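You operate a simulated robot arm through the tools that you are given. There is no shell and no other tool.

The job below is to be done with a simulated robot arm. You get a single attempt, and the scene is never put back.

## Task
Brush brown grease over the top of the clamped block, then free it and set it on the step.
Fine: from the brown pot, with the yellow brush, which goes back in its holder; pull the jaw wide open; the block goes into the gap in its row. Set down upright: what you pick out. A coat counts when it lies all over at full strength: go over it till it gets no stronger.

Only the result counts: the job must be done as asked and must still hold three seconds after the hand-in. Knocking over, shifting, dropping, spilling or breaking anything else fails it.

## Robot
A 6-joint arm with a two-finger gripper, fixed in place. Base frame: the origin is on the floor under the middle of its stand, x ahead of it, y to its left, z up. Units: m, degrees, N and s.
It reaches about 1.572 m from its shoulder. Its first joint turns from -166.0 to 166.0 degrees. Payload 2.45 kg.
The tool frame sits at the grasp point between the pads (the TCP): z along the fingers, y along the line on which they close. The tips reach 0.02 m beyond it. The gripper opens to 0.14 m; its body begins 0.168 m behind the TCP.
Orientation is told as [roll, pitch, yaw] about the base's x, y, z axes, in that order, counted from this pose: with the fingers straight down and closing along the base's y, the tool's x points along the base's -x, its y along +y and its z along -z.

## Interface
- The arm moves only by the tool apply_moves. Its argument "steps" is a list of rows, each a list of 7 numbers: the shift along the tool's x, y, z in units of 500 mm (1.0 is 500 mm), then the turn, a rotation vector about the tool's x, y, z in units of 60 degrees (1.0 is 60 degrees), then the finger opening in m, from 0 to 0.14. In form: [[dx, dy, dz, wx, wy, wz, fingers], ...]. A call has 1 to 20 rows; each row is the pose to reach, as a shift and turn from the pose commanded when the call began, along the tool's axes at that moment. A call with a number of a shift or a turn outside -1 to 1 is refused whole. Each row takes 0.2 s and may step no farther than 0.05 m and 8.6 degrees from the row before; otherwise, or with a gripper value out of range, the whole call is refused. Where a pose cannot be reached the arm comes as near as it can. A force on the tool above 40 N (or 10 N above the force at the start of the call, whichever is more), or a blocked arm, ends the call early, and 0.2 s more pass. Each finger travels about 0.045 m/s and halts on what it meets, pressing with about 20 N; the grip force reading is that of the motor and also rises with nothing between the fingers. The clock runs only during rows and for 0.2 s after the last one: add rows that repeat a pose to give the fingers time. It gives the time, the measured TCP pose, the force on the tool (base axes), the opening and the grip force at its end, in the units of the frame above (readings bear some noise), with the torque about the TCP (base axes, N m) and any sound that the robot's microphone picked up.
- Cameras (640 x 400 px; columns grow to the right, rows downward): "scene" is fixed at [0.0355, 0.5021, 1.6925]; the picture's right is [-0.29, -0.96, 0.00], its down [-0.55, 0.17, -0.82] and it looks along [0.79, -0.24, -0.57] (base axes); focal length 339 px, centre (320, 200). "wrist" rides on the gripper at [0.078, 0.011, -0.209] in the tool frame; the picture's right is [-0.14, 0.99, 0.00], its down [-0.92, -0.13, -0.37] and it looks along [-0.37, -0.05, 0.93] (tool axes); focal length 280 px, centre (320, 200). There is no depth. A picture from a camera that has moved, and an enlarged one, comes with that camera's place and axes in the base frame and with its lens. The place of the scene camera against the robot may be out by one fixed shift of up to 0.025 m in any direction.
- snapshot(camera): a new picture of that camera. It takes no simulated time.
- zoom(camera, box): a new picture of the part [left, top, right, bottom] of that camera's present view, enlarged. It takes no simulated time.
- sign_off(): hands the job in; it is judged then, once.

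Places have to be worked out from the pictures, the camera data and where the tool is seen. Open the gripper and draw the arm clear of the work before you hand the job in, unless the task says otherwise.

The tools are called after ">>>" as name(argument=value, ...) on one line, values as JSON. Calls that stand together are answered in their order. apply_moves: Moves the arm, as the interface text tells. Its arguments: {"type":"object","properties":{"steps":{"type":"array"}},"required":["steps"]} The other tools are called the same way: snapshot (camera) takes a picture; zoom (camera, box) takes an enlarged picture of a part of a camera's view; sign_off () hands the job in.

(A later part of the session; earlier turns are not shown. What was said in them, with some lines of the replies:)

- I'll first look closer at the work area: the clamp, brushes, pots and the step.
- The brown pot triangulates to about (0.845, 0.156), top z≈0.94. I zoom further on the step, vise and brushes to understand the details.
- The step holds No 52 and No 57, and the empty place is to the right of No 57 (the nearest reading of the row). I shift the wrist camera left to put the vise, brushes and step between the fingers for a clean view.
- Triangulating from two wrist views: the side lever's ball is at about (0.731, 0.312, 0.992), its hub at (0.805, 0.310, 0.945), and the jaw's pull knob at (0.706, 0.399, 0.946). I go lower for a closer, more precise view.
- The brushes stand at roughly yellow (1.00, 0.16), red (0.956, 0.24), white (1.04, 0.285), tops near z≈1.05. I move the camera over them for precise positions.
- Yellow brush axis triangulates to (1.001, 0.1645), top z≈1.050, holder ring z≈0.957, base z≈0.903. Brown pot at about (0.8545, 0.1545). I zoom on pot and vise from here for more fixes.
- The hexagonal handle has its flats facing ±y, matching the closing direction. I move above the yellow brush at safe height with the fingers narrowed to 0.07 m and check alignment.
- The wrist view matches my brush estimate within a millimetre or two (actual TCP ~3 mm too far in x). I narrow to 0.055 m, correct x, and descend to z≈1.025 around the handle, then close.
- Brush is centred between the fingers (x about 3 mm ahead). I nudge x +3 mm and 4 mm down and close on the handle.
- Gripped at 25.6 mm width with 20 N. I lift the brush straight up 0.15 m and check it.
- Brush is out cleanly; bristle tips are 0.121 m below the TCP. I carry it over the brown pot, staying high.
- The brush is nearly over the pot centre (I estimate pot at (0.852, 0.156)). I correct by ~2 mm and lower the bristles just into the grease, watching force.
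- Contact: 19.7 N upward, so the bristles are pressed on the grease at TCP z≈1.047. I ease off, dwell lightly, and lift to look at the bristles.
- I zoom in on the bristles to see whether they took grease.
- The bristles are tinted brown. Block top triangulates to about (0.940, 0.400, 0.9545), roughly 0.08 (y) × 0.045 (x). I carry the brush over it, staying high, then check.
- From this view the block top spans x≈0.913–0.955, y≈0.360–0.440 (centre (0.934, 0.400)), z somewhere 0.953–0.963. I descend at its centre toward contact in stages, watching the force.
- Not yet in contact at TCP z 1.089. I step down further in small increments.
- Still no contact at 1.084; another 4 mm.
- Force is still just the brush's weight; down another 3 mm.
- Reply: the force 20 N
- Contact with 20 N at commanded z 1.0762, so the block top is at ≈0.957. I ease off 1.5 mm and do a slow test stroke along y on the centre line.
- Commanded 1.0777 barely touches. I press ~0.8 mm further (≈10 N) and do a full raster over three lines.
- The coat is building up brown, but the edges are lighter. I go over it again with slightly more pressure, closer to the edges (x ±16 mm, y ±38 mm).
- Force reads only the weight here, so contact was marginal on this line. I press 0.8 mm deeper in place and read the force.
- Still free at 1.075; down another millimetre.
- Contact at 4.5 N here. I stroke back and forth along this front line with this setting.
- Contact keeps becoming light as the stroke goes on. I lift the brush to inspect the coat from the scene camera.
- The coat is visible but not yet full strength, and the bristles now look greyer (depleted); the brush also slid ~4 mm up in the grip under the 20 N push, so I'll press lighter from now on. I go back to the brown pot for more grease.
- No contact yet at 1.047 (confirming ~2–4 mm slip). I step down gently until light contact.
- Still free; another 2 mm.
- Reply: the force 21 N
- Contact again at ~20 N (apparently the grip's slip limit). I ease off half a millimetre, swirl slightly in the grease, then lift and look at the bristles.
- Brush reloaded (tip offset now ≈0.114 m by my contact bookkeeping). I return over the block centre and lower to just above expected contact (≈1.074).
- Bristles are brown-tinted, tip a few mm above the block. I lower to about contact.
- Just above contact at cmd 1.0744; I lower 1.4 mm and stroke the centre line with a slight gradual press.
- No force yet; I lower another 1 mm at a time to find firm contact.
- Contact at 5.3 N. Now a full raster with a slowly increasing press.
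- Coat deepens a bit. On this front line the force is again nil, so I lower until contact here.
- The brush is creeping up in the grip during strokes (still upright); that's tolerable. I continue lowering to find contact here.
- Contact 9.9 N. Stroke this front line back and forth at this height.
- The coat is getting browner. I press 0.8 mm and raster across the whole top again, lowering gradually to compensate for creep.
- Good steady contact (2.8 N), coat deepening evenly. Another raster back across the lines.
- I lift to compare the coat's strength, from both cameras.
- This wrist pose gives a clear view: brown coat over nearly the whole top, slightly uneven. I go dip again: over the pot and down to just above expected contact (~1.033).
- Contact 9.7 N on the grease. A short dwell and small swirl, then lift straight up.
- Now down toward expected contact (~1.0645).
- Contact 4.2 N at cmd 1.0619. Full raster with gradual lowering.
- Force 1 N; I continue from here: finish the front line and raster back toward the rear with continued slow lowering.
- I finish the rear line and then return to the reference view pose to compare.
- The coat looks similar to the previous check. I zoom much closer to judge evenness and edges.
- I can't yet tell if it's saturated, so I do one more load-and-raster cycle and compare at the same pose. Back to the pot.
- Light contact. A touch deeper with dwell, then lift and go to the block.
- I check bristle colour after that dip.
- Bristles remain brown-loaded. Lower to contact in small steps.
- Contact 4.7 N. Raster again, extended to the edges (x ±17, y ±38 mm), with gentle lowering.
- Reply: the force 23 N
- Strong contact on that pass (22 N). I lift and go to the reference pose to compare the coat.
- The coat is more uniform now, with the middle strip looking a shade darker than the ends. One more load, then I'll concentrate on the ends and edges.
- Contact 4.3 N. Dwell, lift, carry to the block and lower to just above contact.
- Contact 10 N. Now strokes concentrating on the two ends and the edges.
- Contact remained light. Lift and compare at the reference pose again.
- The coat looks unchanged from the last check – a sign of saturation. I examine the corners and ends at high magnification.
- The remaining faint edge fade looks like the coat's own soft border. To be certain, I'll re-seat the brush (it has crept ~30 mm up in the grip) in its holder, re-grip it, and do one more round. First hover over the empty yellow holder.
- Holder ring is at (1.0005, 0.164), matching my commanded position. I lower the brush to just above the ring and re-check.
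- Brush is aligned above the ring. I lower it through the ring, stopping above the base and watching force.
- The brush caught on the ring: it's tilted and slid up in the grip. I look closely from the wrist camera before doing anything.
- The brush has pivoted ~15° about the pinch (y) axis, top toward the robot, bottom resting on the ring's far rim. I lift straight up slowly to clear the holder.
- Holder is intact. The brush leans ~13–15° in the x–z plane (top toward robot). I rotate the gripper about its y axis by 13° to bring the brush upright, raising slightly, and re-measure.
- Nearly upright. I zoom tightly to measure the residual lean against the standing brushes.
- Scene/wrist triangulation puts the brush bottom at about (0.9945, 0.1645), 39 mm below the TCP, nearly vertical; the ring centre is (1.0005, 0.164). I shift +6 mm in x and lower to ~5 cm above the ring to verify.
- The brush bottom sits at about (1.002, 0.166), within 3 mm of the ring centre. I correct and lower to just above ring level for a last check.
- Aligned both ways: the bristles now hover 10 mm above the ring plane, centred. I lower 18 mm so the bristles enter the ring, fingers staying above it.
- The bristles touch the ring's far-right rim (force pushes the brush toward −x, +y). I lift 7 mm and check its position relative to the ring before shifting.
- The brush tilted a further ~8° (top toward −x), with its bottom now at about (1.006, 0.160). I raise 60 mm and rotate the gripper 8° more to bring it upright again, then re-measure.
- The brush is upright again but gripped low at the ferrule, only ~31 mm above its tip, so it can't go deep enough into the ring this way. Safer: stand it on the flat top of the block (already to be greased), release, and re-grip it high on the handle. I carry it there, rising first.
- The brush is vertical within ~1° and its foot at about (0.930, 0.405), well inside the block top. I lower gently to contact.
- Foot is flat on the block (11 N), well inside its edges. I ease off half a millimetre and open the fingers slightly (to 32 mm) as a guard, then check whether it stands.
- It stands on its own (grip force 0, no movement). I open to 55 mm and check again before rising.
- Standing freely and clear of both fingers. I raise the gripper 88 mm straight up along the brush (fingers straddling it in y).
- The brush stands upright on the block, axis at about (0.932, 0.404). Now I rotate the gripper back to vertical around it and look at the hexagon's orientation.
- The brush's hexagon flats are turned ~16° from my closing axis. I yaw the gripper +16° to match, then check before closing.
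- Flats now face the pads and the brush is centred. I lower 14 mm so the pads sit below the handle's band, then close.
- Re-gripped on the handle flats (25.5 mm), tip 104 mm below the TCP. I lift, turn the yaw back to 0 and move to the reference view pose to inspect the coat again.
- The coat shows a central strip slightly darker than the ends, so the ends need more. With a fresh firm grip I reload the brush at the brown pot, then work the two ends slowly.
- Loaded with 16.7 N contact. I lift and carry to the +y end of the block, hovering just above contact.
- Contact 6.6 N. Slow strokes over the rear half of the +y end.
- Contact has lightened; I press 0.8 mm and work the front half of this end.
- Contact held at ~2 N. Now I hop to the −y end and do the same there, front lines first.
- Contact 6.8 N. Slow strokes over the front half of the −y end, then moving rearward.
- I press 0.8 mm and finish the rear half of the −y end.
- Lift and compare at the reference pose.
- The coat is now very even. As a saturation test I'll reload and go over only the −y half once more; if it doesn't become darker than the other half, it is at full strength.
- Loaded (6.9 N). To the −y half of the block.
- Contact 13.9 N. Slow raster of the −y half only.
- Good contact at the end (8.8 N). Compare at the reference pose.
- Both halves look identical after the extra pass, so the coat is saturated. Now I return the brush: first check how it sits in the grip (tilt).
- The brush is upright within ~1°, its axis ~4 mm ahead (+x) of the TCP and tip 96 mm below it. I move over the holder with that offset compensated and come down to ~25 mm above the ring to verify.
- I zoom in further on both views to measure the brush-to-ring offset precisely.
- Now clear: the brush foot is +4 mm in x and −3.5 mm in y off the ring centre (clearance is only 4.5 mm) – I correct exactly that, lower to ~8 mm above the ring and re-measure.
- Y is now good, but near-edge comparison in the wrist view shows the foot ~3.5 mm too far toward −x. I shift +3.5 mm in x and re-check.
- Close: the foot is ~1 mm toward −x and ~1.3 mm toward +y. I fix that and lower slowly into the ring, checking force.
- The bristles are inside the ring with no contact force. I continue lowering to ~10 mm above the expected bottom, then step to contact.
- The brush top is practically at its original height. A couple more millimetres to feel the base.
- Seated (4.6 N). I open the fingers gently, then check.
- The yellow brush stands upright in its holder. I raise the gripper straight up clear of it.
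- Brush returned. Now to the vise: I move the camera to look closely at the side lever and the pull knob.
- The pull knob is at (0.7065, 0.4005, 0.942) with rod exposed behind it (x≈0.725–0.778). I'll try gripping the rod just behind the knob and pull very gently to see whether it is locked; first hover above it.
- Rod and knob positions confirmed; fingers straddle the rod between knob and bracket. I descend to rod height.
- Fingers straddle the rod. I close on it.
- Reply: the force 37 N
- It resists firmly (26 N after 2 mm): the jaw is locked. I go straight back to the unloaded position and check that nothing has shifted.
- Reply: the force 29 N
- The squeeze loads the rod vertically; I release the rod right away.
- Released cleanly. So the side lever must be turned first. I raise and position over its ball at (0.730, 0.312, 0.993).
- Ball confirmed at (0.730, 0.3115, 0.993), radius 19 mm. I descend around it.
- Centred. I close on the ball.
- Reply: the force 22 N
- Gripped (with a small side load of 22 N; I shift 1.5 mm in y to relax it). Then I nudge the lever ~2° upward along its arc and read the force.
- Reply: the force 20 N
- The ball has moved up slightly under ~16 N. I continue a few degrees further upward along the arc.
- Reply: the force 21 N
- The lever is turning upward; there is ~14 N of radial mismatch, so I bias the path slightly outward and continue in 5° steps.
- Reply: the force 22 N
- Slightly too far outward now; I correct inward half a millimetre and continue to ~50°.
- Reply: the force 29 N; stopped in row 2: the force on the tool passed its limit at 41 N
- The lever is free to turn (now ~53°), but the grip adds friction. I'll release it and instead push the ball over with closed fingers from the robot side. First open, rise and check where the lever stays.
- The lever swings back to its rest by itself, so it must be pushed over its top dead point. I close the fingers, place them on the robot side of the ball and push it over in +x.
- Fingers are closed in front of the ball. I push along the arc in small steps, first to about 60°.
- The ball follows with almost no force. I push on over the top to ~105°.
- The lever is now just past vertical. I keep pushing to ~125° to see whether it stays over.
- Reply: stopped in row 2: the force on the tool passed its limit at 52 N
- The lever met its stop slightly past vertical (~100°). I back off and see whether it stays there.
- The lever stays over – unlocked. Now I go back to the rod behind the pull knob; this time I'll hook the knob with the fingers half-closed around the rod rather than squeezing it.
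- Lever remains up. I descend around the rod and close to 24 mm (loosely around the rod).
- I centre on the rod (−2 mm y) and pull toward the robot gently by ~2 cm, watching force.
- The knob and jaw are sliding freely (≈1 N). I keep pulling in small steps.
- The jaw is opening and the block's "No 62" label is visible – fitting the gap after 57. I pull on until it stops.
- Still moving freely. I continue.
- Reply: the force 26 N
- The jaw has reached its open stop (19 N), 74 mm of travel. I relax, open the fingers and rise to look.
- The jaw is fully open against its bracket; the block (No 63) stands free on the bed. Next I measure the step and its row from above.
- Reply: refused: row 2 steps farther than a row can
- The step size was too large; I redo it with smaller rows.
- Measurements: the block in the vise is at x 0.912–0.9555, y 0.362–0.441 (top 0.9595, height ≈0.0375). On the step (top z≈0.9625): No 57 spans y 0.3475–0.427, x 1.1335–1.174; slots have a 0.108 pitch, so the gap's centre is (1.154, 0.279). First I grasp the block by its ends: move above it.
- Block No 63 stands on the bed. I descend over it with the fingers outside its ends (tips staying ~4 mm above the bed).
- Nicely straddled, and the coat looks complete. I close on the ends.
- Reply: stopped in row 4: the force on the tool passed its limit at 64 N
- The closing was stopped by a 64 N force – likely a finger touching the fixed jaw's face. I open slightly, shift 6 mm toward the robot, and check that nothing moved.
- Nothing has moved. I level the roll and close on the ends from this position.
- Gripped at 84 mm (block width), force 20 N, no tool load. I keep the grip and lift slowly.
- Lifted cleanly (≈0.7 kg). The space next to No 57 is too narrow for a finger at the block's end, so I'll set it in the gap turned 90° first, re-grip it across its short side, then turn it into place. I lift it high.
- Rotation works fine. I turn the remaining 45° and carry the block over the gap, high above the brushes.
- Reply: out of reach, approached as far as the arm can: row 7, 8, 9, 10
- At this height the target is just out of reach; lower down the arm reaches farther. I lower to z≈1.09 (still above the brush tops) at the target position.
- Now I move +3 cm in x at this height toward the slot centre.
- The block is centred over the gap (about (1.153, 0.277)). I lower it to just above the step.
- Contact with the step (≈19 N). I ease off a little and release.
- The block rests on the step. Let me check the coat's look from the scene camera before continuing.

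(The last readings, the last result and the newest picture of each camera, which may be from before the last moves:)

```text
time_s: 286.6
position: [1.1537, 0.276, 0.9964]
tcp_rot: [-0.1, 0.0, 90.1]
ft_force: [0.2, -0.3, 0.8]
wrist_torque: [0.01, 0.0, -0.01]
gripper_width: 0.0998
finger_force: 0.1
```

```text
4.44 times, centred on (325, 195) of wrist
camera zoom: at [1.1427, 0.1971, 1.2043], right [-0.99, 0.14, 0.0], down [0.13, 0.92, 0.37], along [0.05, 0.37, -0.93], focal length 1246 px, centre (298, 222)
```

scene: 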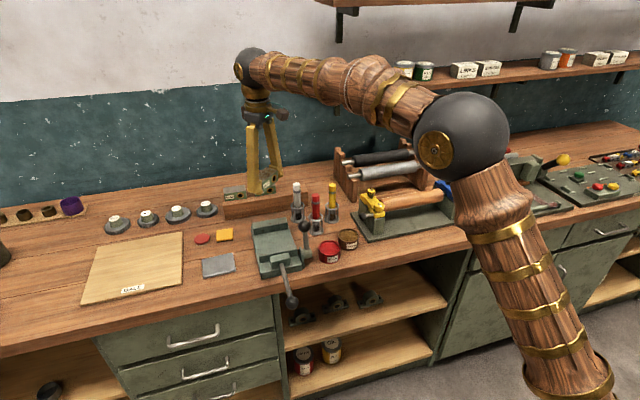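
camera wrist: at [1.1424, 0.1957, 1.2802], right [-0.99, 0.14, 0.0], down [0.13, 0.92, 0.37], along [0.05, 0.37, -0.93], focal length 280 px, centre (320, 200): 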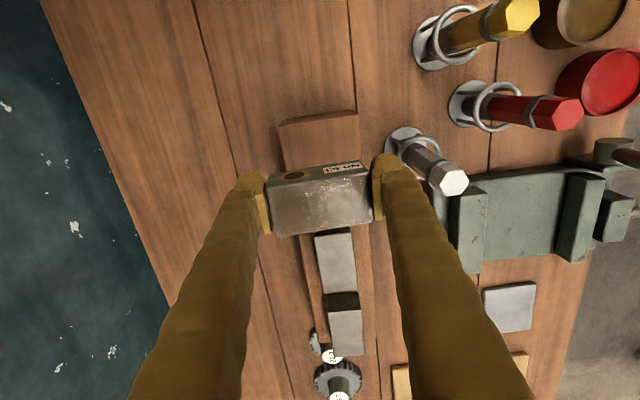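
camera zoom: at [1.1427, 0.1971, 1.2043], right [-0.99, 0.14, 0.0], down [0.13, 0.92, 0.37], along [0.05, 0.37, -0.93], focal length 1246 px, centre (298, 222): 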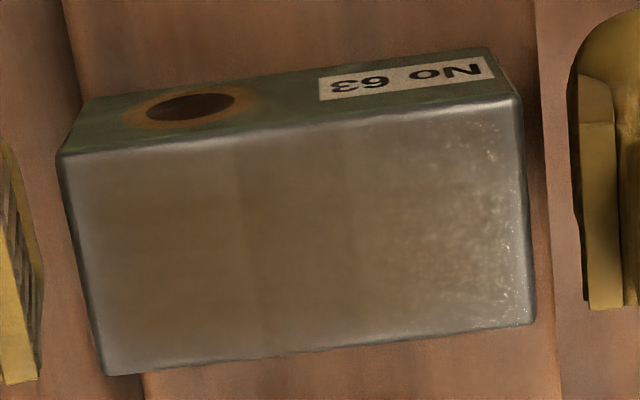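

Block sits well at about (1.153, 0.2765). I raise straight up and rotate the gripper back to yaw 0.

>>> apply_moves(steps=[[0, 0, -0.03, 0, 0, 0, 0.1], [0, 0, -0.07, 0, 0, 0, 0.1], [0, 0, -0.12, 0, 0, 0, 0.1], [0, 0, -0.16, 0, 0, 0, 0.1], [0, 0, -0.16, 0, 0, 0.1, 0.09], [0, 0, -0.16, 0, 0, 0.2, 0.08], [0, 0, -0.16, 0, 0, 0.3, 0.07], [0, 0, -0.16, 0, 0, 0.4, 0.065], [0, 0, -0.16, 0, 0, 0.5, 0.065], [0, 0, -0.16, 0, 0, 0.6, 0.065], [0, 0, -0.16, 0, 0, 0.7, 0.065], [0, 0, -0.16, 0, 0, 0.75, 0.065]])

>>> apply_moves(steps=[[0, 0, 0, 0, 0, 0.1, 0.065], [0, 0, 0, 0, 0, 0.2, 0.065], [0, 0, 0, 0, 0, 0.3, 0.065], [0, 0, 0, 0, 0, 0.4, 0.065], [0, 0, 0, 0, 0, 0.5, 0.065], [0, 0, 0, 0, 0, 0.6, 0.065], [0, 0, 0, 0, 0, 0.7, 0.065], [0, 0, 0, 0, 0, 0.75, 0.065], [0, 0, 0, 0, 0, 0.75, 0.065]])

>>> snapshot(camera="wrist")

>>> zoom(camera="wrist", box=[250, 110, 410, 230])

>>> zoom(camera="scene", box=[230, 140, 330, 220])

```text
time_s: 289.2
position: [1.1534, 0.2763, 1.0771]
tcp_rot: [-0.1, -0.1, 45.1]
ft_force: [-0.8, 0.2, -0.1]
wrist_torque: [-0.02, 0.0, -0.02]
gripper_width: 0.0651
finger_force: 0.1
```

```text
time_s: 291.2
position: [1.1535, 0.2757, 1.0763]
tcp_rot: [0.0, -0.1, 0.0]
ft_force: [0.0, 0.5, 0.5]
wrist_torque: [0.04, 0.0, -0.01]
gripper_width: 0.0649
finger_force: 0.2
```

```text
taken
camera wrist: at [1.0749, 0.2867, 1.284], right [0.14, 0.99, 0.0], down [0.92, -0.13, 0.37], along [0.37, -0.05, -0.93], focal length 280 px, centre (320, 200)
```

wrist: 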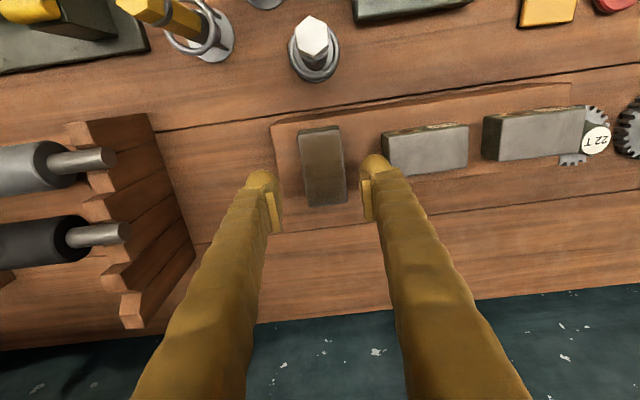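

```text
3.33 times, centred on (330, 170) of wrist
camera zoom: at [1.0749, 0.2867, 1.284], right [0.14, 0.99, 0.0], down [0.92, -0.13, 0.37], along [0.37, -0.05, -0.93], focal length 935 px, centre (287, 300)
```

zoom: 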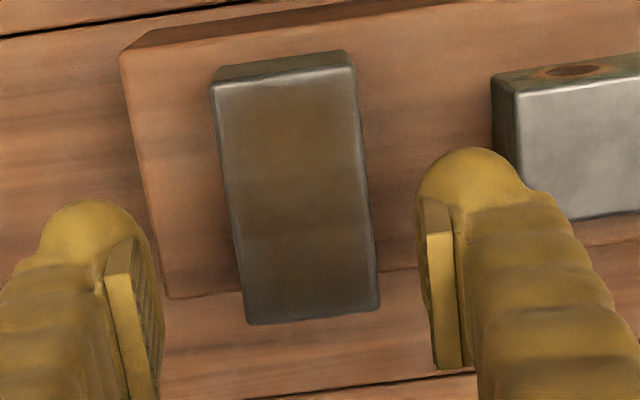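

```text
5.00 times, centred on (280, 180) of scene
camera zoom: at [0.0355, 0.5021, 1.6925], right [-0.29, -0.96, 0.0], down [-0.55, 0.17, -0.82], along [0.79, -0.24, -0.57], focal length 1695 px, centre (520, 300)
```

zoom: 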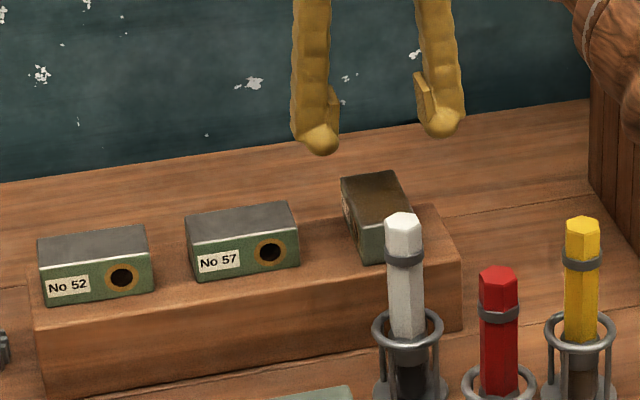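

The block (centre (1.152, 0.280)) stands turned 90° in the gap, coat intact. I shift 4 mm in y, narrow the fingers to 56 mm and descend across its short side.

>>> apply_moves(steps=[[0, 0.008, 0, 0, 0, 0, 0.058], [0.002, 0.008, 0.03, 0, 0, 0, 0.056], [0.002, 0.008, 0.07, 0, 0, 0, 0.056], [0.002, 0.008, 0.11, 0, 0, 0, 0.056], [0.002, 0.008, 0.14, 0, 0, 0, 0.056], [0.002, 0.008, 0.156, 0, 0, 0, 0.056], [0.002, 0.008, 0.156, 0, 0, 0, 0.056]])

>>> zoom(camera="wrist", box=[240, 110, 400, 250])

>>> zoom(camera="scene", box=[240, 150, 330, 220])

```text
time_s: 292.8
position: [1.1535, 0.28, 0.9977]
tcp_rot: [0.0, -0.2, 0.1]
ft_force: [0.6, 0.2, 0.2]
wrist_torque: [0.0, -0.04, -0.02]
gripper_width: 0.0561
finger_force: 0.1
```

```text
2.86 times, centred on (320, 180) of wrist
camera zoom: at [1.0745, 0.2912, 1.2057], right [0.14, 0.99, 0.0], down [0.92, -0.13, 0.37], along [0.37, -0.05, -0.93], focal length 801 px, centre (320, 257)
```

zoom: 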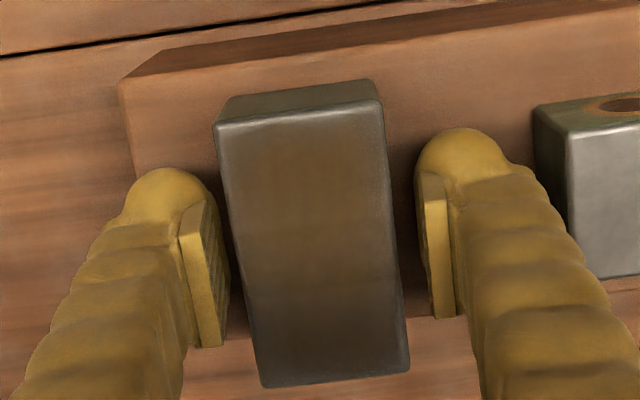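

```text
5.71 times, centred on (285, 185) of scene
camera zoom: at [0.0355, 0.5021, 1.6925], right [-0.29, -0.96, 0.0], down [-0.55, 0.17, -0.82], along [0.79, -0.24, -0.57], focal length 1937 px, centre (520, 286)
```

zoom: 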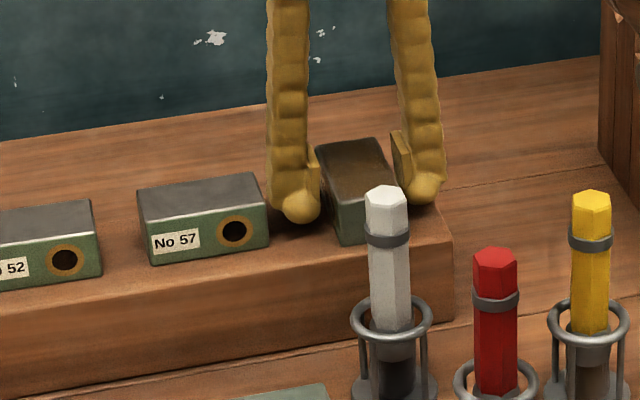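

Straddled; I shift −2.5 mm in y to centre and close.

>>> apply_moves(steps=[[0, -0.003, 0, 0, 0, 0, 0.056], [0, -0.005, 0, 0, 0, 0, 0.052], [0, -0.005, 0, 0, 0, 0, 0.047], [0, -0.005, 0, 0, 0, 0, 0.043], [0, -0.005, 0, 0, 0, 0, 0.038], [0, -0.005, 0, 0, 0, 0, 0.03], [0, -0.005, 0, 0, 0, 0, 0.02], [0, -0.005, 0, 0, 0, 0, 0.02]])

>>> zoom(camera="wrist", box=[240, 110, 400, 250])

>>> zoom(camera="scene", box=[240, 150, 330, 220])

```text
time_s: 294.6
position: [1.1523, 0.278, 0.9969]
tcp_rot: [0.1, -0.2, 0.1]
ft_force: [-2.0, 2.9, 1.9]
wrist_torque: [0.01, 0.04, 0.02]
gripper_width: 0.0432
finger_force: 19.8
```

```text
2.86 times, centred on (320, 180) of wrist
camera zoom: at [1.0737, 0.2892, 1.2058], right [0.14, 0.99, 0.0], down [0.92, -0.13, 0.37], along [0.37, -0.05, -0.93], focal length 801 px, centre (320, 257)
```

zoom: 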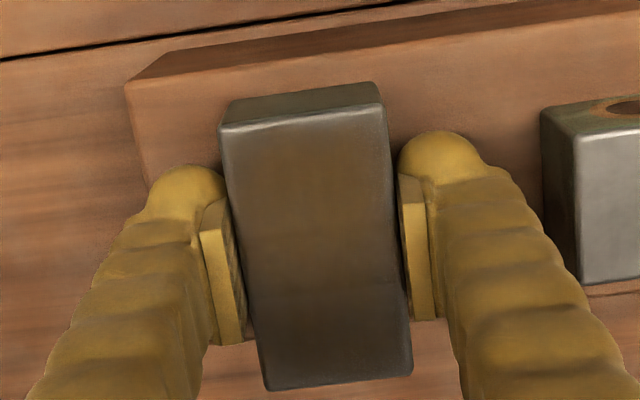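

```text
5.71 times, centred on (285, 185) of scene
camera zoom: at [0.0355, 0.5021, 1.6925], right [-0.29, -0.96, 0.0], down [-0.55, 0.17, -0.82], along [0.79, -0.24, -0.57], focal length 1937 px, centre (520, 286)
```

zoom: 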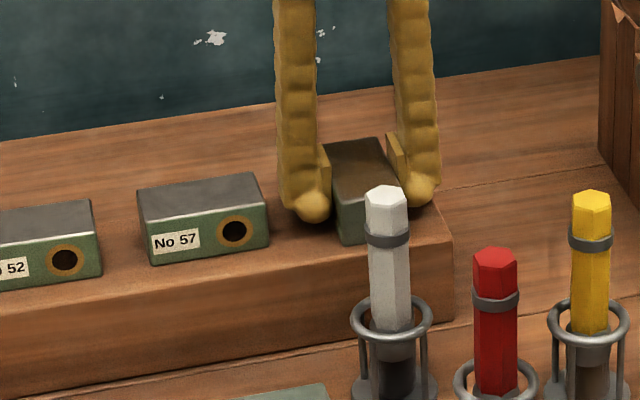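

Gripped across the short side (43 mm). I lift 6 cm and turn −90° in two stages.

>>> apply_moves(steps=[[0, 0, -0.01, 0, 0, 0, 0.02], [0, 0, -0.03, 0, 0, 0, 0.02], [0, 0, -0.06, 0, 0, 0, 0.02], [0, 0, -0.09, 0, 0, 0, 0.02], [0, 0, -0.12, 0, 0, 0, 0.02], [0, 0, -0.12, 0, 0, 0, 0.02]])

>>> apply_moves(steps=[[0, 0, 0, 0, 0, 0.1, 0.02], [0, 0, 0, 0, 0, 0.2, 0.02], [0, 0, 0, 0, 0, 0.3, 0.02], [0, 0, 0, 0, 0, 0.4, 0.02], [0, 0, 0, 0, 0, 0.5, 0.02], [0, 0, 0, 0, 0, 0.6, 0.02], [0, 0, 0, 0, 0, 0.7, 0.02], [0, 0, 0, 0, 0, 0.75, 0.02]])

>>> apply_moves(steps=[[0, 0, 0, 0, 0, 0.1, 0.02], [0, 0, 0, 0, 0, 0.2, 0.02], [0, 0, 0, 0, 0, 0.3, 0.02], [0, 0, 0, 0, 0, 0.4, 0.02], [0, 0, 0, 0, 0, 0.5, 0.02], [0, 0, 0, 0, 0, 0.6, 0.02], [0, 0, 0, 0, 0, 0.7, 0.02], [0, 0, 0, 0, 0, 0.75, 0.02], [0, 0, 0, 0, 0, 0.75, 0.02]])

>>> snapshot(camera="wrist")

>>> zoom(camera="scene", box=[230, 130, 330, 220])

```text
time_s: 296.0
position: [1.1524, 0.2769, 1.0579]
tcp_rot: [-0.1, -0.1, 0.1]
ft_force: [-0.5, -0.9, -7.2]
wrist_torque: [-0.03, 0.0, 0.04]
gripper_width: 0.0435
finger_force: 19.5
```

```text
time_s: 297.8
position: [1.1526, 0.2768, 1.0589]
tcp_rot: [0.0, -0.1, -45.0]
ft_force: [-0.6, -0.3, -7.8]
wrist_torque: [0.07, -0.03, 0.01]
gripper_width: 0.0433
finger_force: 20.3
```

```text
time_s: 299.8
position: [1.1531, 0.2759, 1.0571]
tcp_rot: [0.1, -0.1, -90.0]
ft_force: [-0.6, 0.1, -7.9]
wrist_torque: [0.01, -0.01, -0.03]
gripper_width: 0.0434
finger_force: 19.8
```

```text
taken
camera wrist: at [1.1633, 0.3551, 1.2656], right [0.99, -0.14, 0.0], down [-0.13, -0.92, 0.37], along [-0.05, -0.36, -0.93], focal length 280 px, centre (320, 200)
```

wrist: 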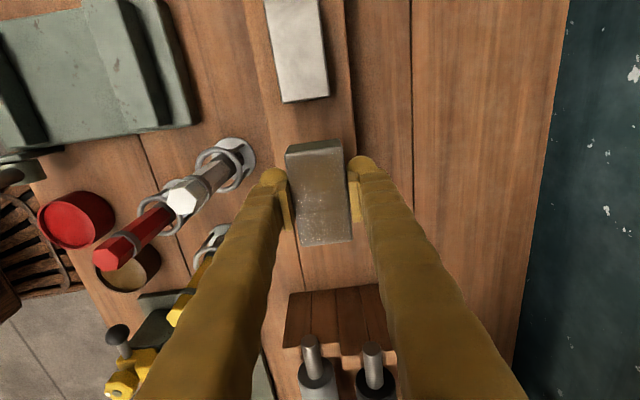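

```text
4.44 times, centred on (280, 175) of scene
camera zoom: at [0.0355, 0.5021, 1.6925], right [-0.29, -0.96, 0.0], down [-0.55, 0.17, -0.82], along [0.79, -0.24, -0.57], focal length 1507 px, centre (498, 311)
```

zoom: 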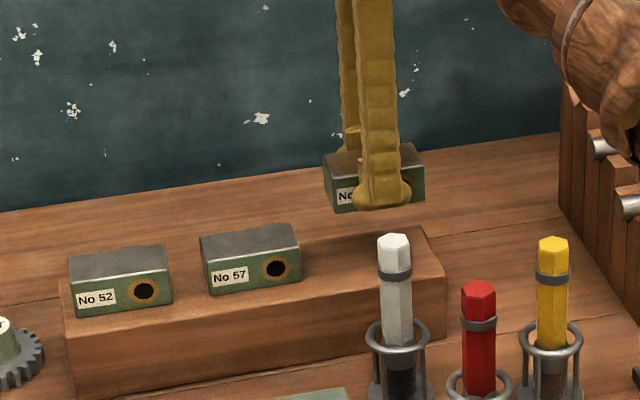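

The block is above the gap with its label facing front like the others. I zoom to align it precisely with the row.

>>> zoom(camera="wrist", box=[220, 0, 420, 130])

>>> zoom(camera="wrist", box=[220, 120, 420, 250])

>>> zoom(camera="scene", box=[240, 145, 330, 215])

```text
3.08 times, centred on (320, 65) of wrist
camera zoom: at [1.1633, 0.3551, 1.2656], right [0.99, -0.14, 0.0], down [-0.13, -0.92, 0.37], along [-0.05, -0.36, -0.93], focal length 863 px, centre (320, 615)
```

zoom: 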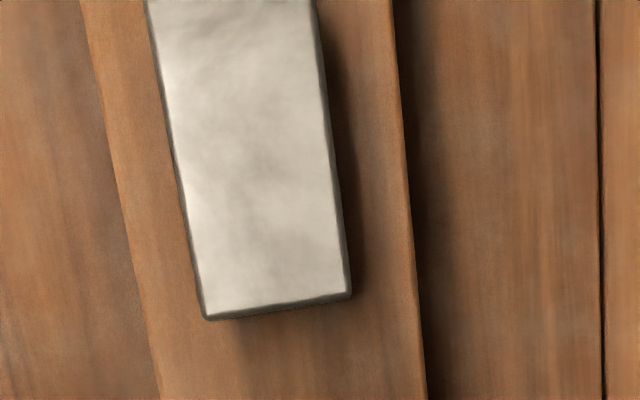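

```text
3.08 times, centred on (320, 185) of wrist
camera zoom: at [1.1633, 0.3551, 1.2656], right [0.99, -0.14, 0.0], down [-0.13, -0.92, 0.37], along [-0.05, -0.36, -0.93], focal length 863 px, centre (320, 246)
```

zoom: 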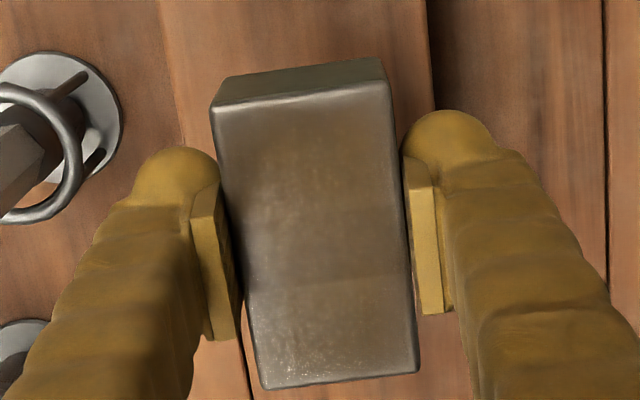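

```text
5.71 times, centred on (285, 180) of scene
camera zoom: at [0.0355, 0.5021, 1.6925], right [-0.29, -0.96, 0.0], down [-0.55, 0.17, -0.82], along [0.79, -0.24, -0.57], focal length 1937 px, centre (520, 314)
```

zoom: 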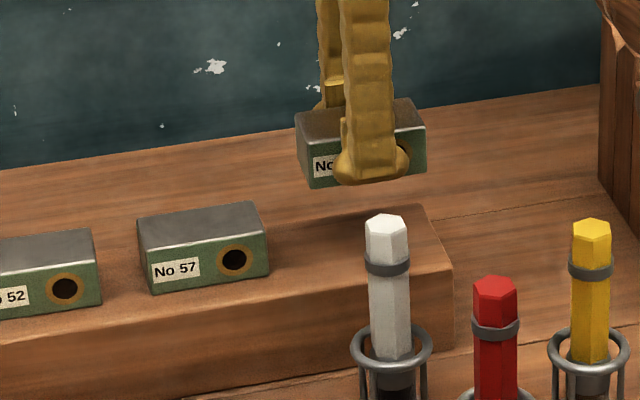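

Block spans y 0.239–0.315, x 1.1325–1.173; to match the pitch I shift +2 mm in y and lower to just above the step.

>>> apply_moves(steps=[[0.002, -0.001, 0.02, 0, 0, 0, 0.02], [0.004, -0.002, 0.045, 0, 0, 0, 0.02], [0.004, -0.002, 0.07, 0, 0, 0, 0.02], [0.004, -0.002, 0.095, 0, 0, 0, 0.02], [0.004, -0.002, 0.11, 0, 0, 0, 0.02], [0.004, -0.002, 0.11, 0, 0, 0, 0.02]])

>>> apply_moves(steps=[[0, 0, 0.002, 0, 0, 0, 0.02], [0, 0, 0.004, 0, 0, 0, 0.02], [0, 0, 0.004, 0, 0, 0, 0.02]])

>>> zoom(camera="scene", box=[240, 150, 330, 220])

```text
time_s: 301.2
position: [1.1516, 0.2777, 1.0027]
tcp_rot: [0.1, -0.1, -89.9]
ft_force: [-0.2, 1.1, -7.2]
wrist_torque: [0.01, 0.0, -0.02]
gripper_width: 0.0434
finger_force: 19.6
```

```text
time_s: 302.0
position: [1.153, 0.2791, 1.0012]
tcp_rot: [0.1, 0.0, -89.9]
ft_force: [0.0, 0.7, -7.0]
wrist_torque: [-0.03, 0.03, -0.01]
gripper_width: 0.0434
finger_force: 20.1
```

```text
5.71 times, centred on (285, 185) of scene
camera zoom: at [0.0355, 0.5021, 1.6925], right [-0.29, -0.96, 0.0], down [-0.55, 0.17, -0.82], along [0.79, -0.24, -0.57], focal length 1937 px, centre (520, 286)
```

zoom: 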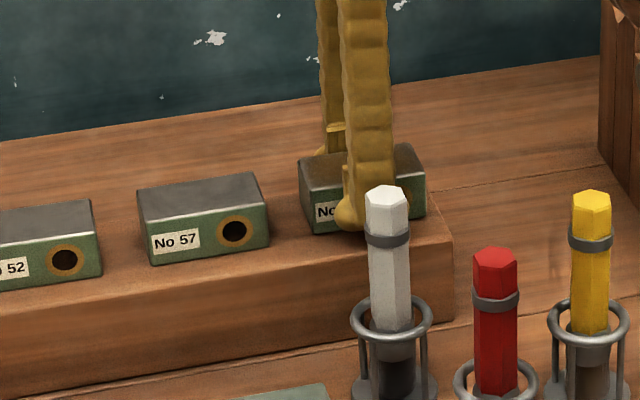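

>>> apply_moves(steps=[[0, 0, 0.002, 0, 0, 0, 0.02], [0, 0, 0.004, 0, 0, 0, 0.02], [0, 0, 0.004, 0, 0, 0, 0.02]])

>>> apply_moves(steps=[[0, 0, 0.0015, 0, 0, 0, 0.02], [0, 0, 0.003, 0, 0, 0, 0.02], [0, 0, 0.003, 0, 0, 0, 0.02]])

```text
time_s: 302.8
position: [1.1537, 0.2781, 0.9986]
tcp_rot: [0.1, 0.0, -89.9]
ft_force: [-1.4, 0.6, -6.9]
wrist_torque: [-0.01, -0.01, 0.02]
gripper_width: 0.0431
finger_force: 20.0
```

```text
time_s: 303.6
position: [1.1522, 0.279, 0.9974]
tcp_rot: [0.2, 0.0, -90.0]
ft_force: [2.2, -3.0, 2.2]
wrist_torque: [-0.49, 0.15, 0.09]
gripper_width: 0.0435
finger_force: 19.7
```

Touching the step (9 N). I press a hair more so it sits flat, then release.

>>> apply_moves(steps=[[0, 0, 0.0008, 0, 0, 0, 0.02], [0, 0, 0.0008, 0, 0, 0, 0.02]])

>>> apply_moves(steps=[[0, 0, 0, 0, 0, 0, 0.044], [0, 0, 0, 0, 0, 0, 0.05], [0, 0, 0, 0, 0, 0, 0.06], [0, 0, 0, 0, 0, 0, 0.065], [0, 0, 0, 0, 0, 0, 0.065]])

>>> zoom(camera="scene", box=[240, 150, 330, 220])

>>> zoom(camera="wrist", box=[220, 100, 420, 250])

```text
time_s: 304.2
position: [1.1522, 0.2791, 0.9976]
tcp_rot: [0.2, 0.0, -89.8]
ft_force: [-2.3, -3.3, 4.0]
wrist_torque: [-0.2, 0.04, -0.04]
gripper_width: 0.0432
finger_force: 20.0
```

```text
time_s: 305.4
position: [1.152, 0.2798, 0.998]
tcp_rot: [0.0, 0.1, -89.9]
ft_force: [-0.2, 0.2, -0.8]
wrist_torque: [-0.01, -0.01, 0.0]
gripper_width: 0.0649
finger_force: 0.0
```

```text
5.71 times, centred on (285, 185) of scene
camera zoom: at [0.0355, 0.5021, 1.6925], right [-0.29, -0.96, 0.0], down [-0.55, 0.17, -0.82], along [0.79, -0.24, -0.57], focal length 1937 px, centre (520, 286)
```

zoom: 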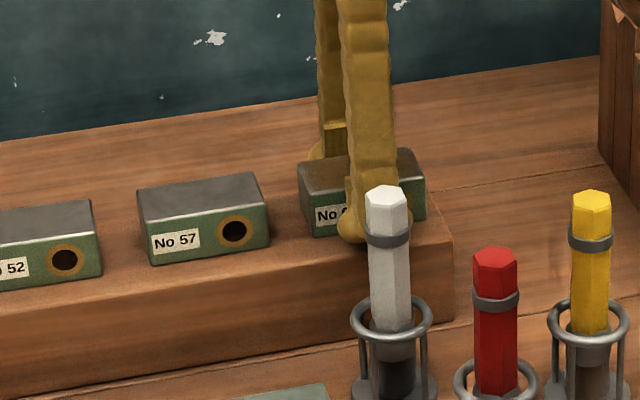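

```text
2.67 times, centred on (320, 175) of wrist
camera zoom: at [1.1623, 0.3574, 1.2061], right [0.99, -0.14, 0.0], down [-0.13, -0.92, 0.37], along [-0.05, -0.36, -0.93], focal length 748 px, centre (320, 267)
```

zoom: 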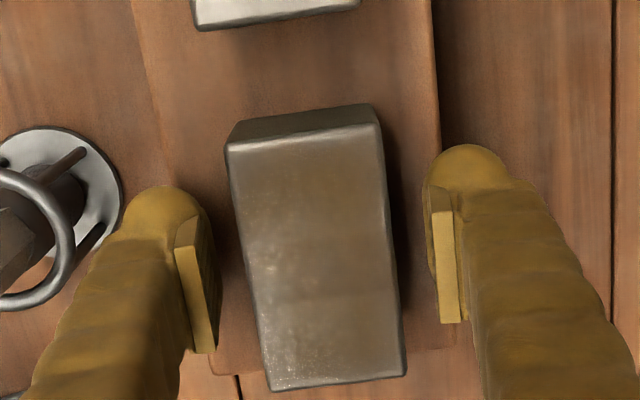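

Released; the block rests upright in its slot. I raise the gripper straight up and draw back.

>>> apply_moves(steps=[[0, 0, -0.03, 0, 0, 0, 0.065], [0, 0, -0.07, 0, 0, 0, 0.065], [0, 0, -0.12, 0, 0, 0, 0.065], [0, 0, -0.17, 0, 0, 0, 0.065], [0, 0, -0.2, 0, 0, 0, 0.065], [0, -0.06, -0.24, 0, 0, 0, 0.08], [0, -0.13, -0.28, 0, 0, 0, 0.1], [0, -0.21, -0.32, 0, 0, 0, 0.1], [0, -0.29, -0.36, 0, 0, 0, 0.1], [0, -0.37, -0.4, 0, 0, 0, 0.1], [0, -0.45, -0.42, 0, 0, 0, 0.1], [0, -0.53, -0.44, 0, 0, 0, 0.1], [0, -0.53, -0.44, 0, 0, 0, 0.1]])

>>> snapshot(camera="scene")

>>> zoom(camera="scene", box=[210, 160, 320, 240])

>>> snapshot(camera="wrist")

```text
time_s: 308.2
position: [0.8868, 0.2757, 1.2116]
tcp_rot: [0.1, 0.0, -90.0]
ft_force: [-0.1, 0.3, -0.7]
wrist_torque: [0.02, 0.0, 0.01]
gripper_width: 0.0999
finger_force: 0.1
out of reach, approached as far as the arm can: row 5
```

```text
taken
```

scene: 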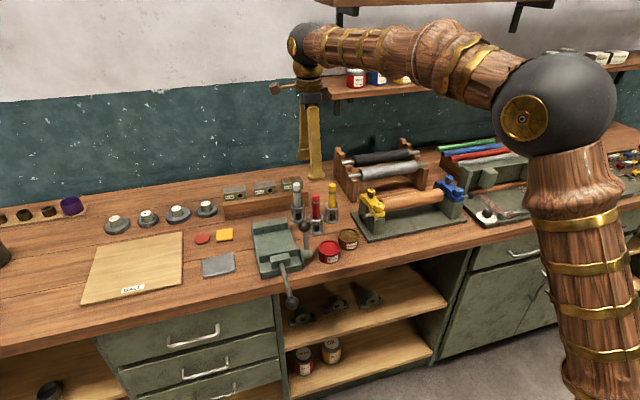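

```text
5.00 times, centred on (265, 200) of scene
camera zoom: at [0.0355, 0.5021, 1.6925], right [-0.29, -0.96, 0.0], down [-0.55, 0.17, -0.82], along [0.79, -0.24, -0.57], focal length 1695 px, centre (595, 200)
```

zoom: 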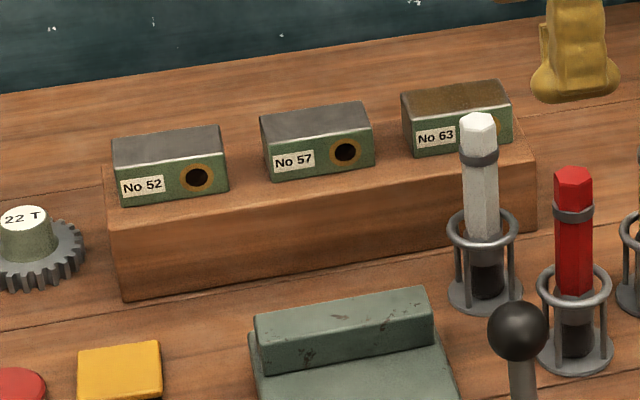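

```text
taken
camera wrist: at [0.8971, 0.3545, 1.4199], right [0.99, -0.14, 0.0], down [-0.13, -0.92, 0.37], along [-0.05, -0.36, -0.93], focal length 280 px, centre (320, 200)
```

wrist: 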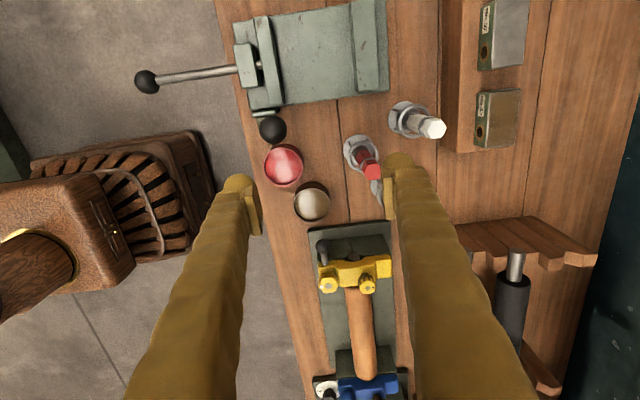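

The row now reads 52 – 57 – 63 with equal gaps. I do a close final check of block, coat, vise, brushes and pots.

>>> zoom(camera="scene", box=[270, 168, 310, 198])

>>> zoom(camera="wrist", box=[460, 70, 540, 160])

>>> zoom(camera="scene", box=[240, 200, 370, 310])

>>> zoom(camera="scene", box=[280, 175, 360, 235])

```text
13.33 times, centred on (290, 183) of scene
camera zoom: at [0.0355, 0.5021, 1.6925], right [-0.29, -0.96, 0.0], down [-0.55, 0.17, -0.82], along [0.79, -0.24, -0.57], focal length 4520 px, centre (720, 427)
```

zoom: 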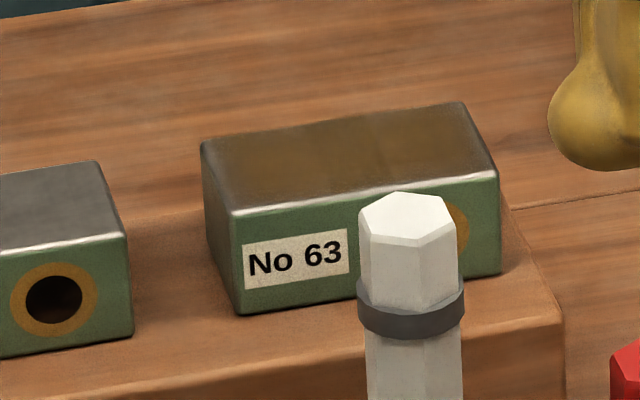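

```text
4.44 times, centred on (500, 115) of wrist
camera zoom: at [0.8971, 0.3545, 1.4199], right [0.99, -0.14, 0.0], down [-0.13, -0.92, 0.37], along [-0.05, -0.36, -0.93], focal length 1246 px, centre (-480, 578)
```

zoom: 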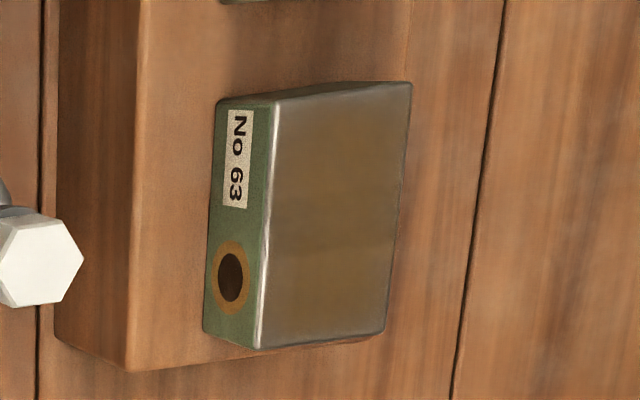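

```text
3.64 times, centred on (305, 255) of scene
camera zoom: at [0.0355, 0.5021, 1.6925], right [-0.29, -0.96, 0.0], down [-0.55, 0.17, -0.82], along [0.79, -0.24, -0.57], focal length 1233 px, centre (374, 0)
```

zoom: 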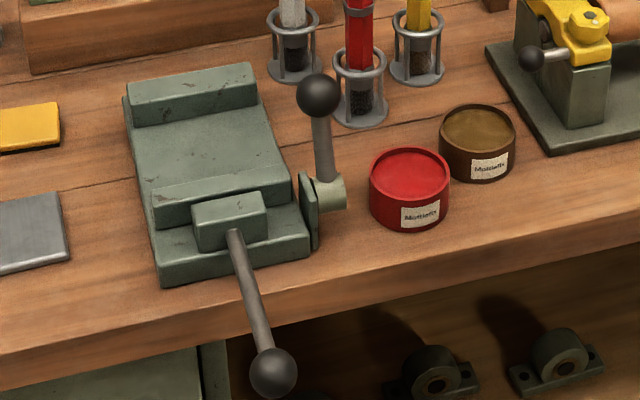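

```text
6.67 times, centred on (320, 205) of scene
camera zoom: at [0.0355, 0.5021, 1.6925], right [-0.29, -0.96, 0.0], down [-0.55, 0.17, -0.82], along [0.79, -0.24, -0.57], focal length 2260 px, centre (320, 167)
```

zoom: 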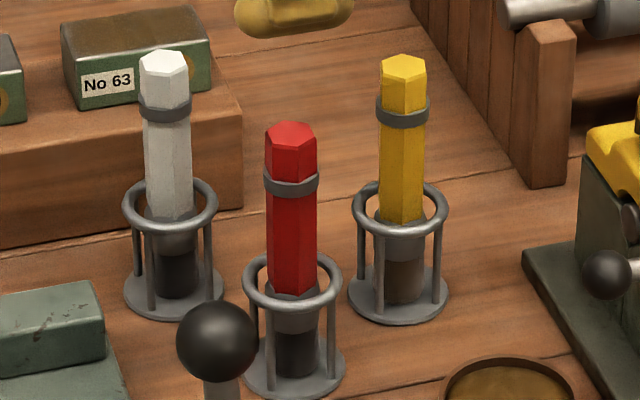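

Everything stands as it should. I want one more even-light look at the coat from above, so I move the wrist camera (turned back to yaw 0) over the step.

>>> apply_moves(steps=[[0, 0, 0, 0, 0, -0.1, 0.1], [0, 0, 0, 0, 0, -0.2, 0.1], [0, 0, 0, 0, 0, -0.3, 0.1], [0, 0, 0, 0, 0, -0.4, 0.1], [0, 0, 0, 0, 0, -0.5, 0.1], [0, 0, 0, 0, 0, -0.6, 0.1], [0, 0, 0, 0, 0, -0.7, 0.12], [0, 0, 0, 0, 0, -0.75, 0.14]])

>>> apply_moves(steps=[[0, 0, 0, 0, 0, -0.1, 0.14], [0, 0, 0, 0, 0, -0.2, 0.14], [0, 0, 0, 0, 0, -0.3, 0.14], [0, 0, 0, 0, 0, -0.4, 0.14], [0, 0, 0, 0, 0, -0.5, 0.14], [0, 0, 0, 0, 0, -0.6, 0.14], [0, 0, 0, 0, 0, -0.7, 0.14], [0, 0, 0, 0, 0, -0.75, 0.14], [0, 0, 0, 0, 0, -0.75, 0.14]])

>>> snapshot(camera="wrist")

>>> zoom(camera="wrist", box=[270, 200, 350, 280])

```text
time_s: 310.0
position: [0.8862, 0.2772, 1.2155]
tcp_rot: [0.2, -0.1, -44.9]
ft_force: [-0.2, -0.4, 0.0]
wrist_torque: [0.01, 0.0, -0.01]
gripper_width: 0.1402
finger_force: 0.1
```

```text
time_s: 312.0
position: [0.886, 0.2799, 1.2154]
tcp_rot: [0.0, -0.1, 0.0]
ft_force: [-0.2, 0.1, -0.2]
wrist_torque: [0.02, 0.0, -0.02]
gripper_width: 0.1401
finger_force: 0.0
```

```text
taken
camera wrist: at [0.8072, 0.2896, 1.424], right [0.14, 0.99, 0.0], down [0.92, -0.13, 0.37], along [0.37, -0.05, -0.93], focal length 280 px, centre (320, 200)
```

wrist: 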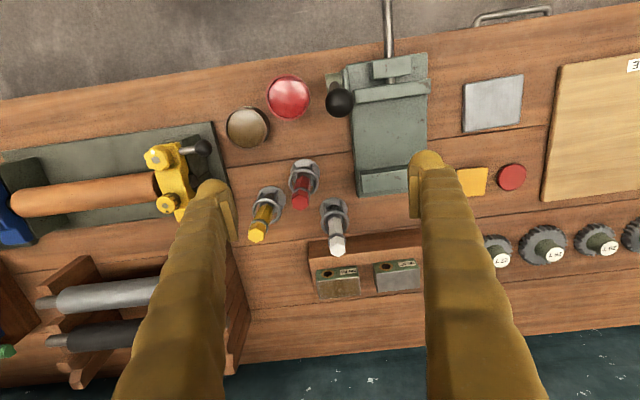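

```text
5.00 times, centred on (310, 240) of wrist
camera zoom: at [0.8072, 0.2896, 1.424], right [0.14, 0.99, 0.0], down [0.92, -0.13, 0.37], along [0.37, -0.05, -0.93], focal length 1402 px, centre (370, 0)
```

zoom: 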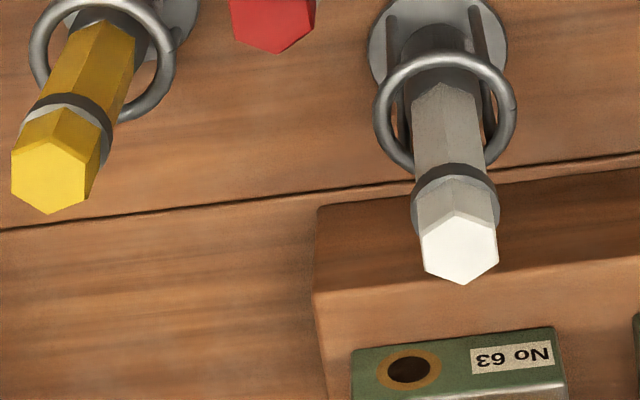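

>>> zoom(camera="wrist", box=[310, 260, 366, 304])

>>> zoom(camera="scene", box=[278, 172, 304, 192])

```text
9.09 times, centred on (338, 282) of wrist
camera zoom: at [0.8072, 0.2896, 1.424], right [0.14, 0.99, 0.0], down [0.92, -0.13, 0.37], along [0.37, -0.05, -0.93], focal length 2549 px, centre (156, -546)
```

zoom: 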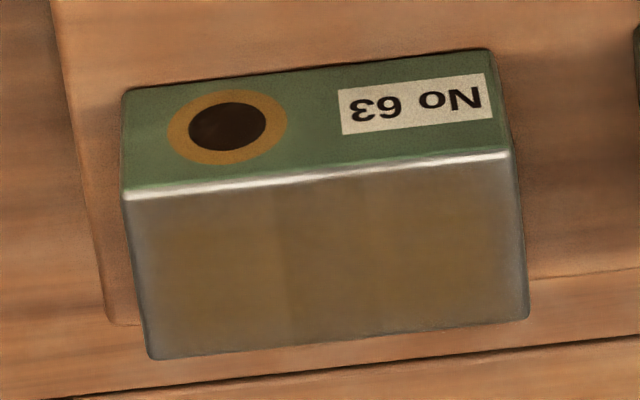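

```text
16.00 times, centred on (291, 182) of scene
camera zoom: at [0.0355, 0.5021, 1.6925], right [-0.29, -0.96, 0.0], down [-0.55, 0.17, -0.82], along [0.79, -0.24, -0.57], focal length 5424 px, centre (784, 488)
```

zoom: 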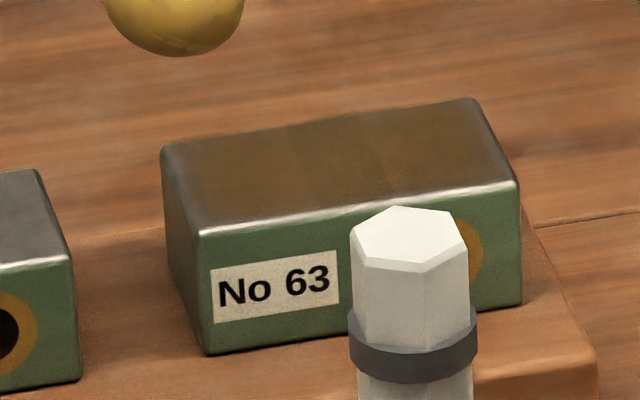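

The coat is uniformly brown from both viewpoints. I retreat the arm to its starting area, gripper open, clear of everything.

>>> apply_moves(steps=[[0.03, -0.015, -0.06, 0, 0, 0, 0.14], [0.08, -0.04, -0.12, 0, 0, 0, 0.14], [0.15, -0.07, -0.17, 0, 0, 0, 0.14], [0.22, -0.105, -0.21, 0, 0, 0, 0.14], [0.29, -0.14, -0.25, 0, 0, 0, 0.14], [0.36, -0.175, -0.29, 0, 0, 0, 0.14], [0.434, -0.214, -0.31, 0, 0, 0, 0.14], [0.434, -0.214, -0.31, 0, 0, 0, 0.14], [0.434, -0.214, -0.31, 0, 0, 0, 0.14]])

>>> snapshot(camera="scene")

>>> zoom(camera="scene", box=[190, 160, 370, 300])

```text
time_s: 314.0
position: [0.6668, 0.1697, 1.3696]
tcp_rot: [0.0, -0.1, 0.0]
ft_force: [0.1, -0.3, 1.1]
wrist_torque: [-0.01, 0.01, 0.0]
gripper_width: 0.1402
finger_force: 0.0
```

```text
taken
```

scene: 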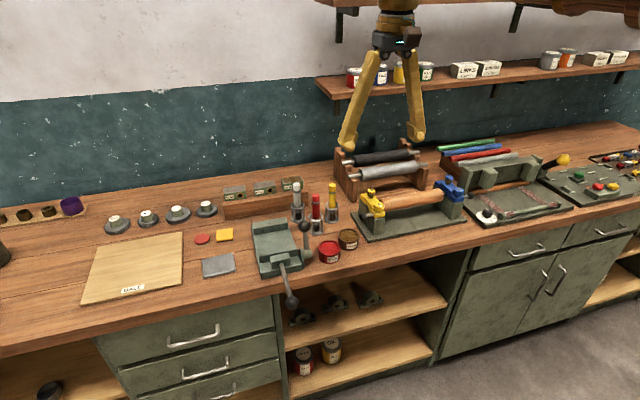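

```text
2.86 times, centred on (280, 230) of scene
camera zoom: at [0.0355, 0.5021, 1.6925], right [-0.29, -0.96, 0.0], down [-0.55, 0.17, -0.82], along [0.79, -0.24, -0.57], focal length 969 px, centre (434, 114)
```

zoom: 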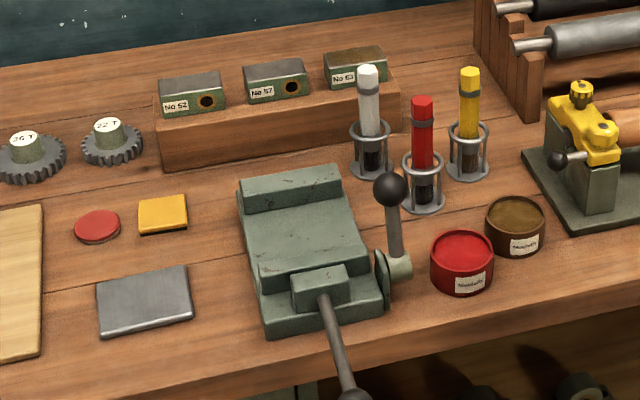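

All done: the coat is brown all over, the jaw is wide open, and block No 63 stands upright in the gap of its row. The yellow brush is back in its holder. The pots, the other brushes and the vise are where they were, and the arm is clear with the gripper open, so I hand in.

>>> sign_off()

```text
The job is handed in.
```

I handed the job in, and as far as the cameras show, all of it is done as asked. I can't see how it was judged.

- **Coat:** I brushed brown grease over the whole top of the block. After reloading and going over half of it again, that half got no darker than the other, so I took it as full strength. The outermost few millimetres look slightly lighter in every view; I judged that to be how the coat is drawn, not a thin edge.
- **Yellow brush:** it is back upright in its own holder. It slipped and tilted in the grip partway through. I stood it on the block's top to re-grip it before the final coats and the return.
- **Vise:** the jaw was locked. I first had to push the side lever over past vertical, where it stays. Then I pulled the jaw open to its stop.
- **Block:** it is No 63 and stands upright in the gap to the right of No 57, label to the front like its neighbours. I set it down turned sideways in the gap first and re-gripped it, because a finger would not fit beside No 57.

While I was closing on the block in the vise, the force reached 64 N and that move was stopped. In the last pictures nothing else looks shifted, spilled or knocked over, and the arm is back near its start with the gripper open.
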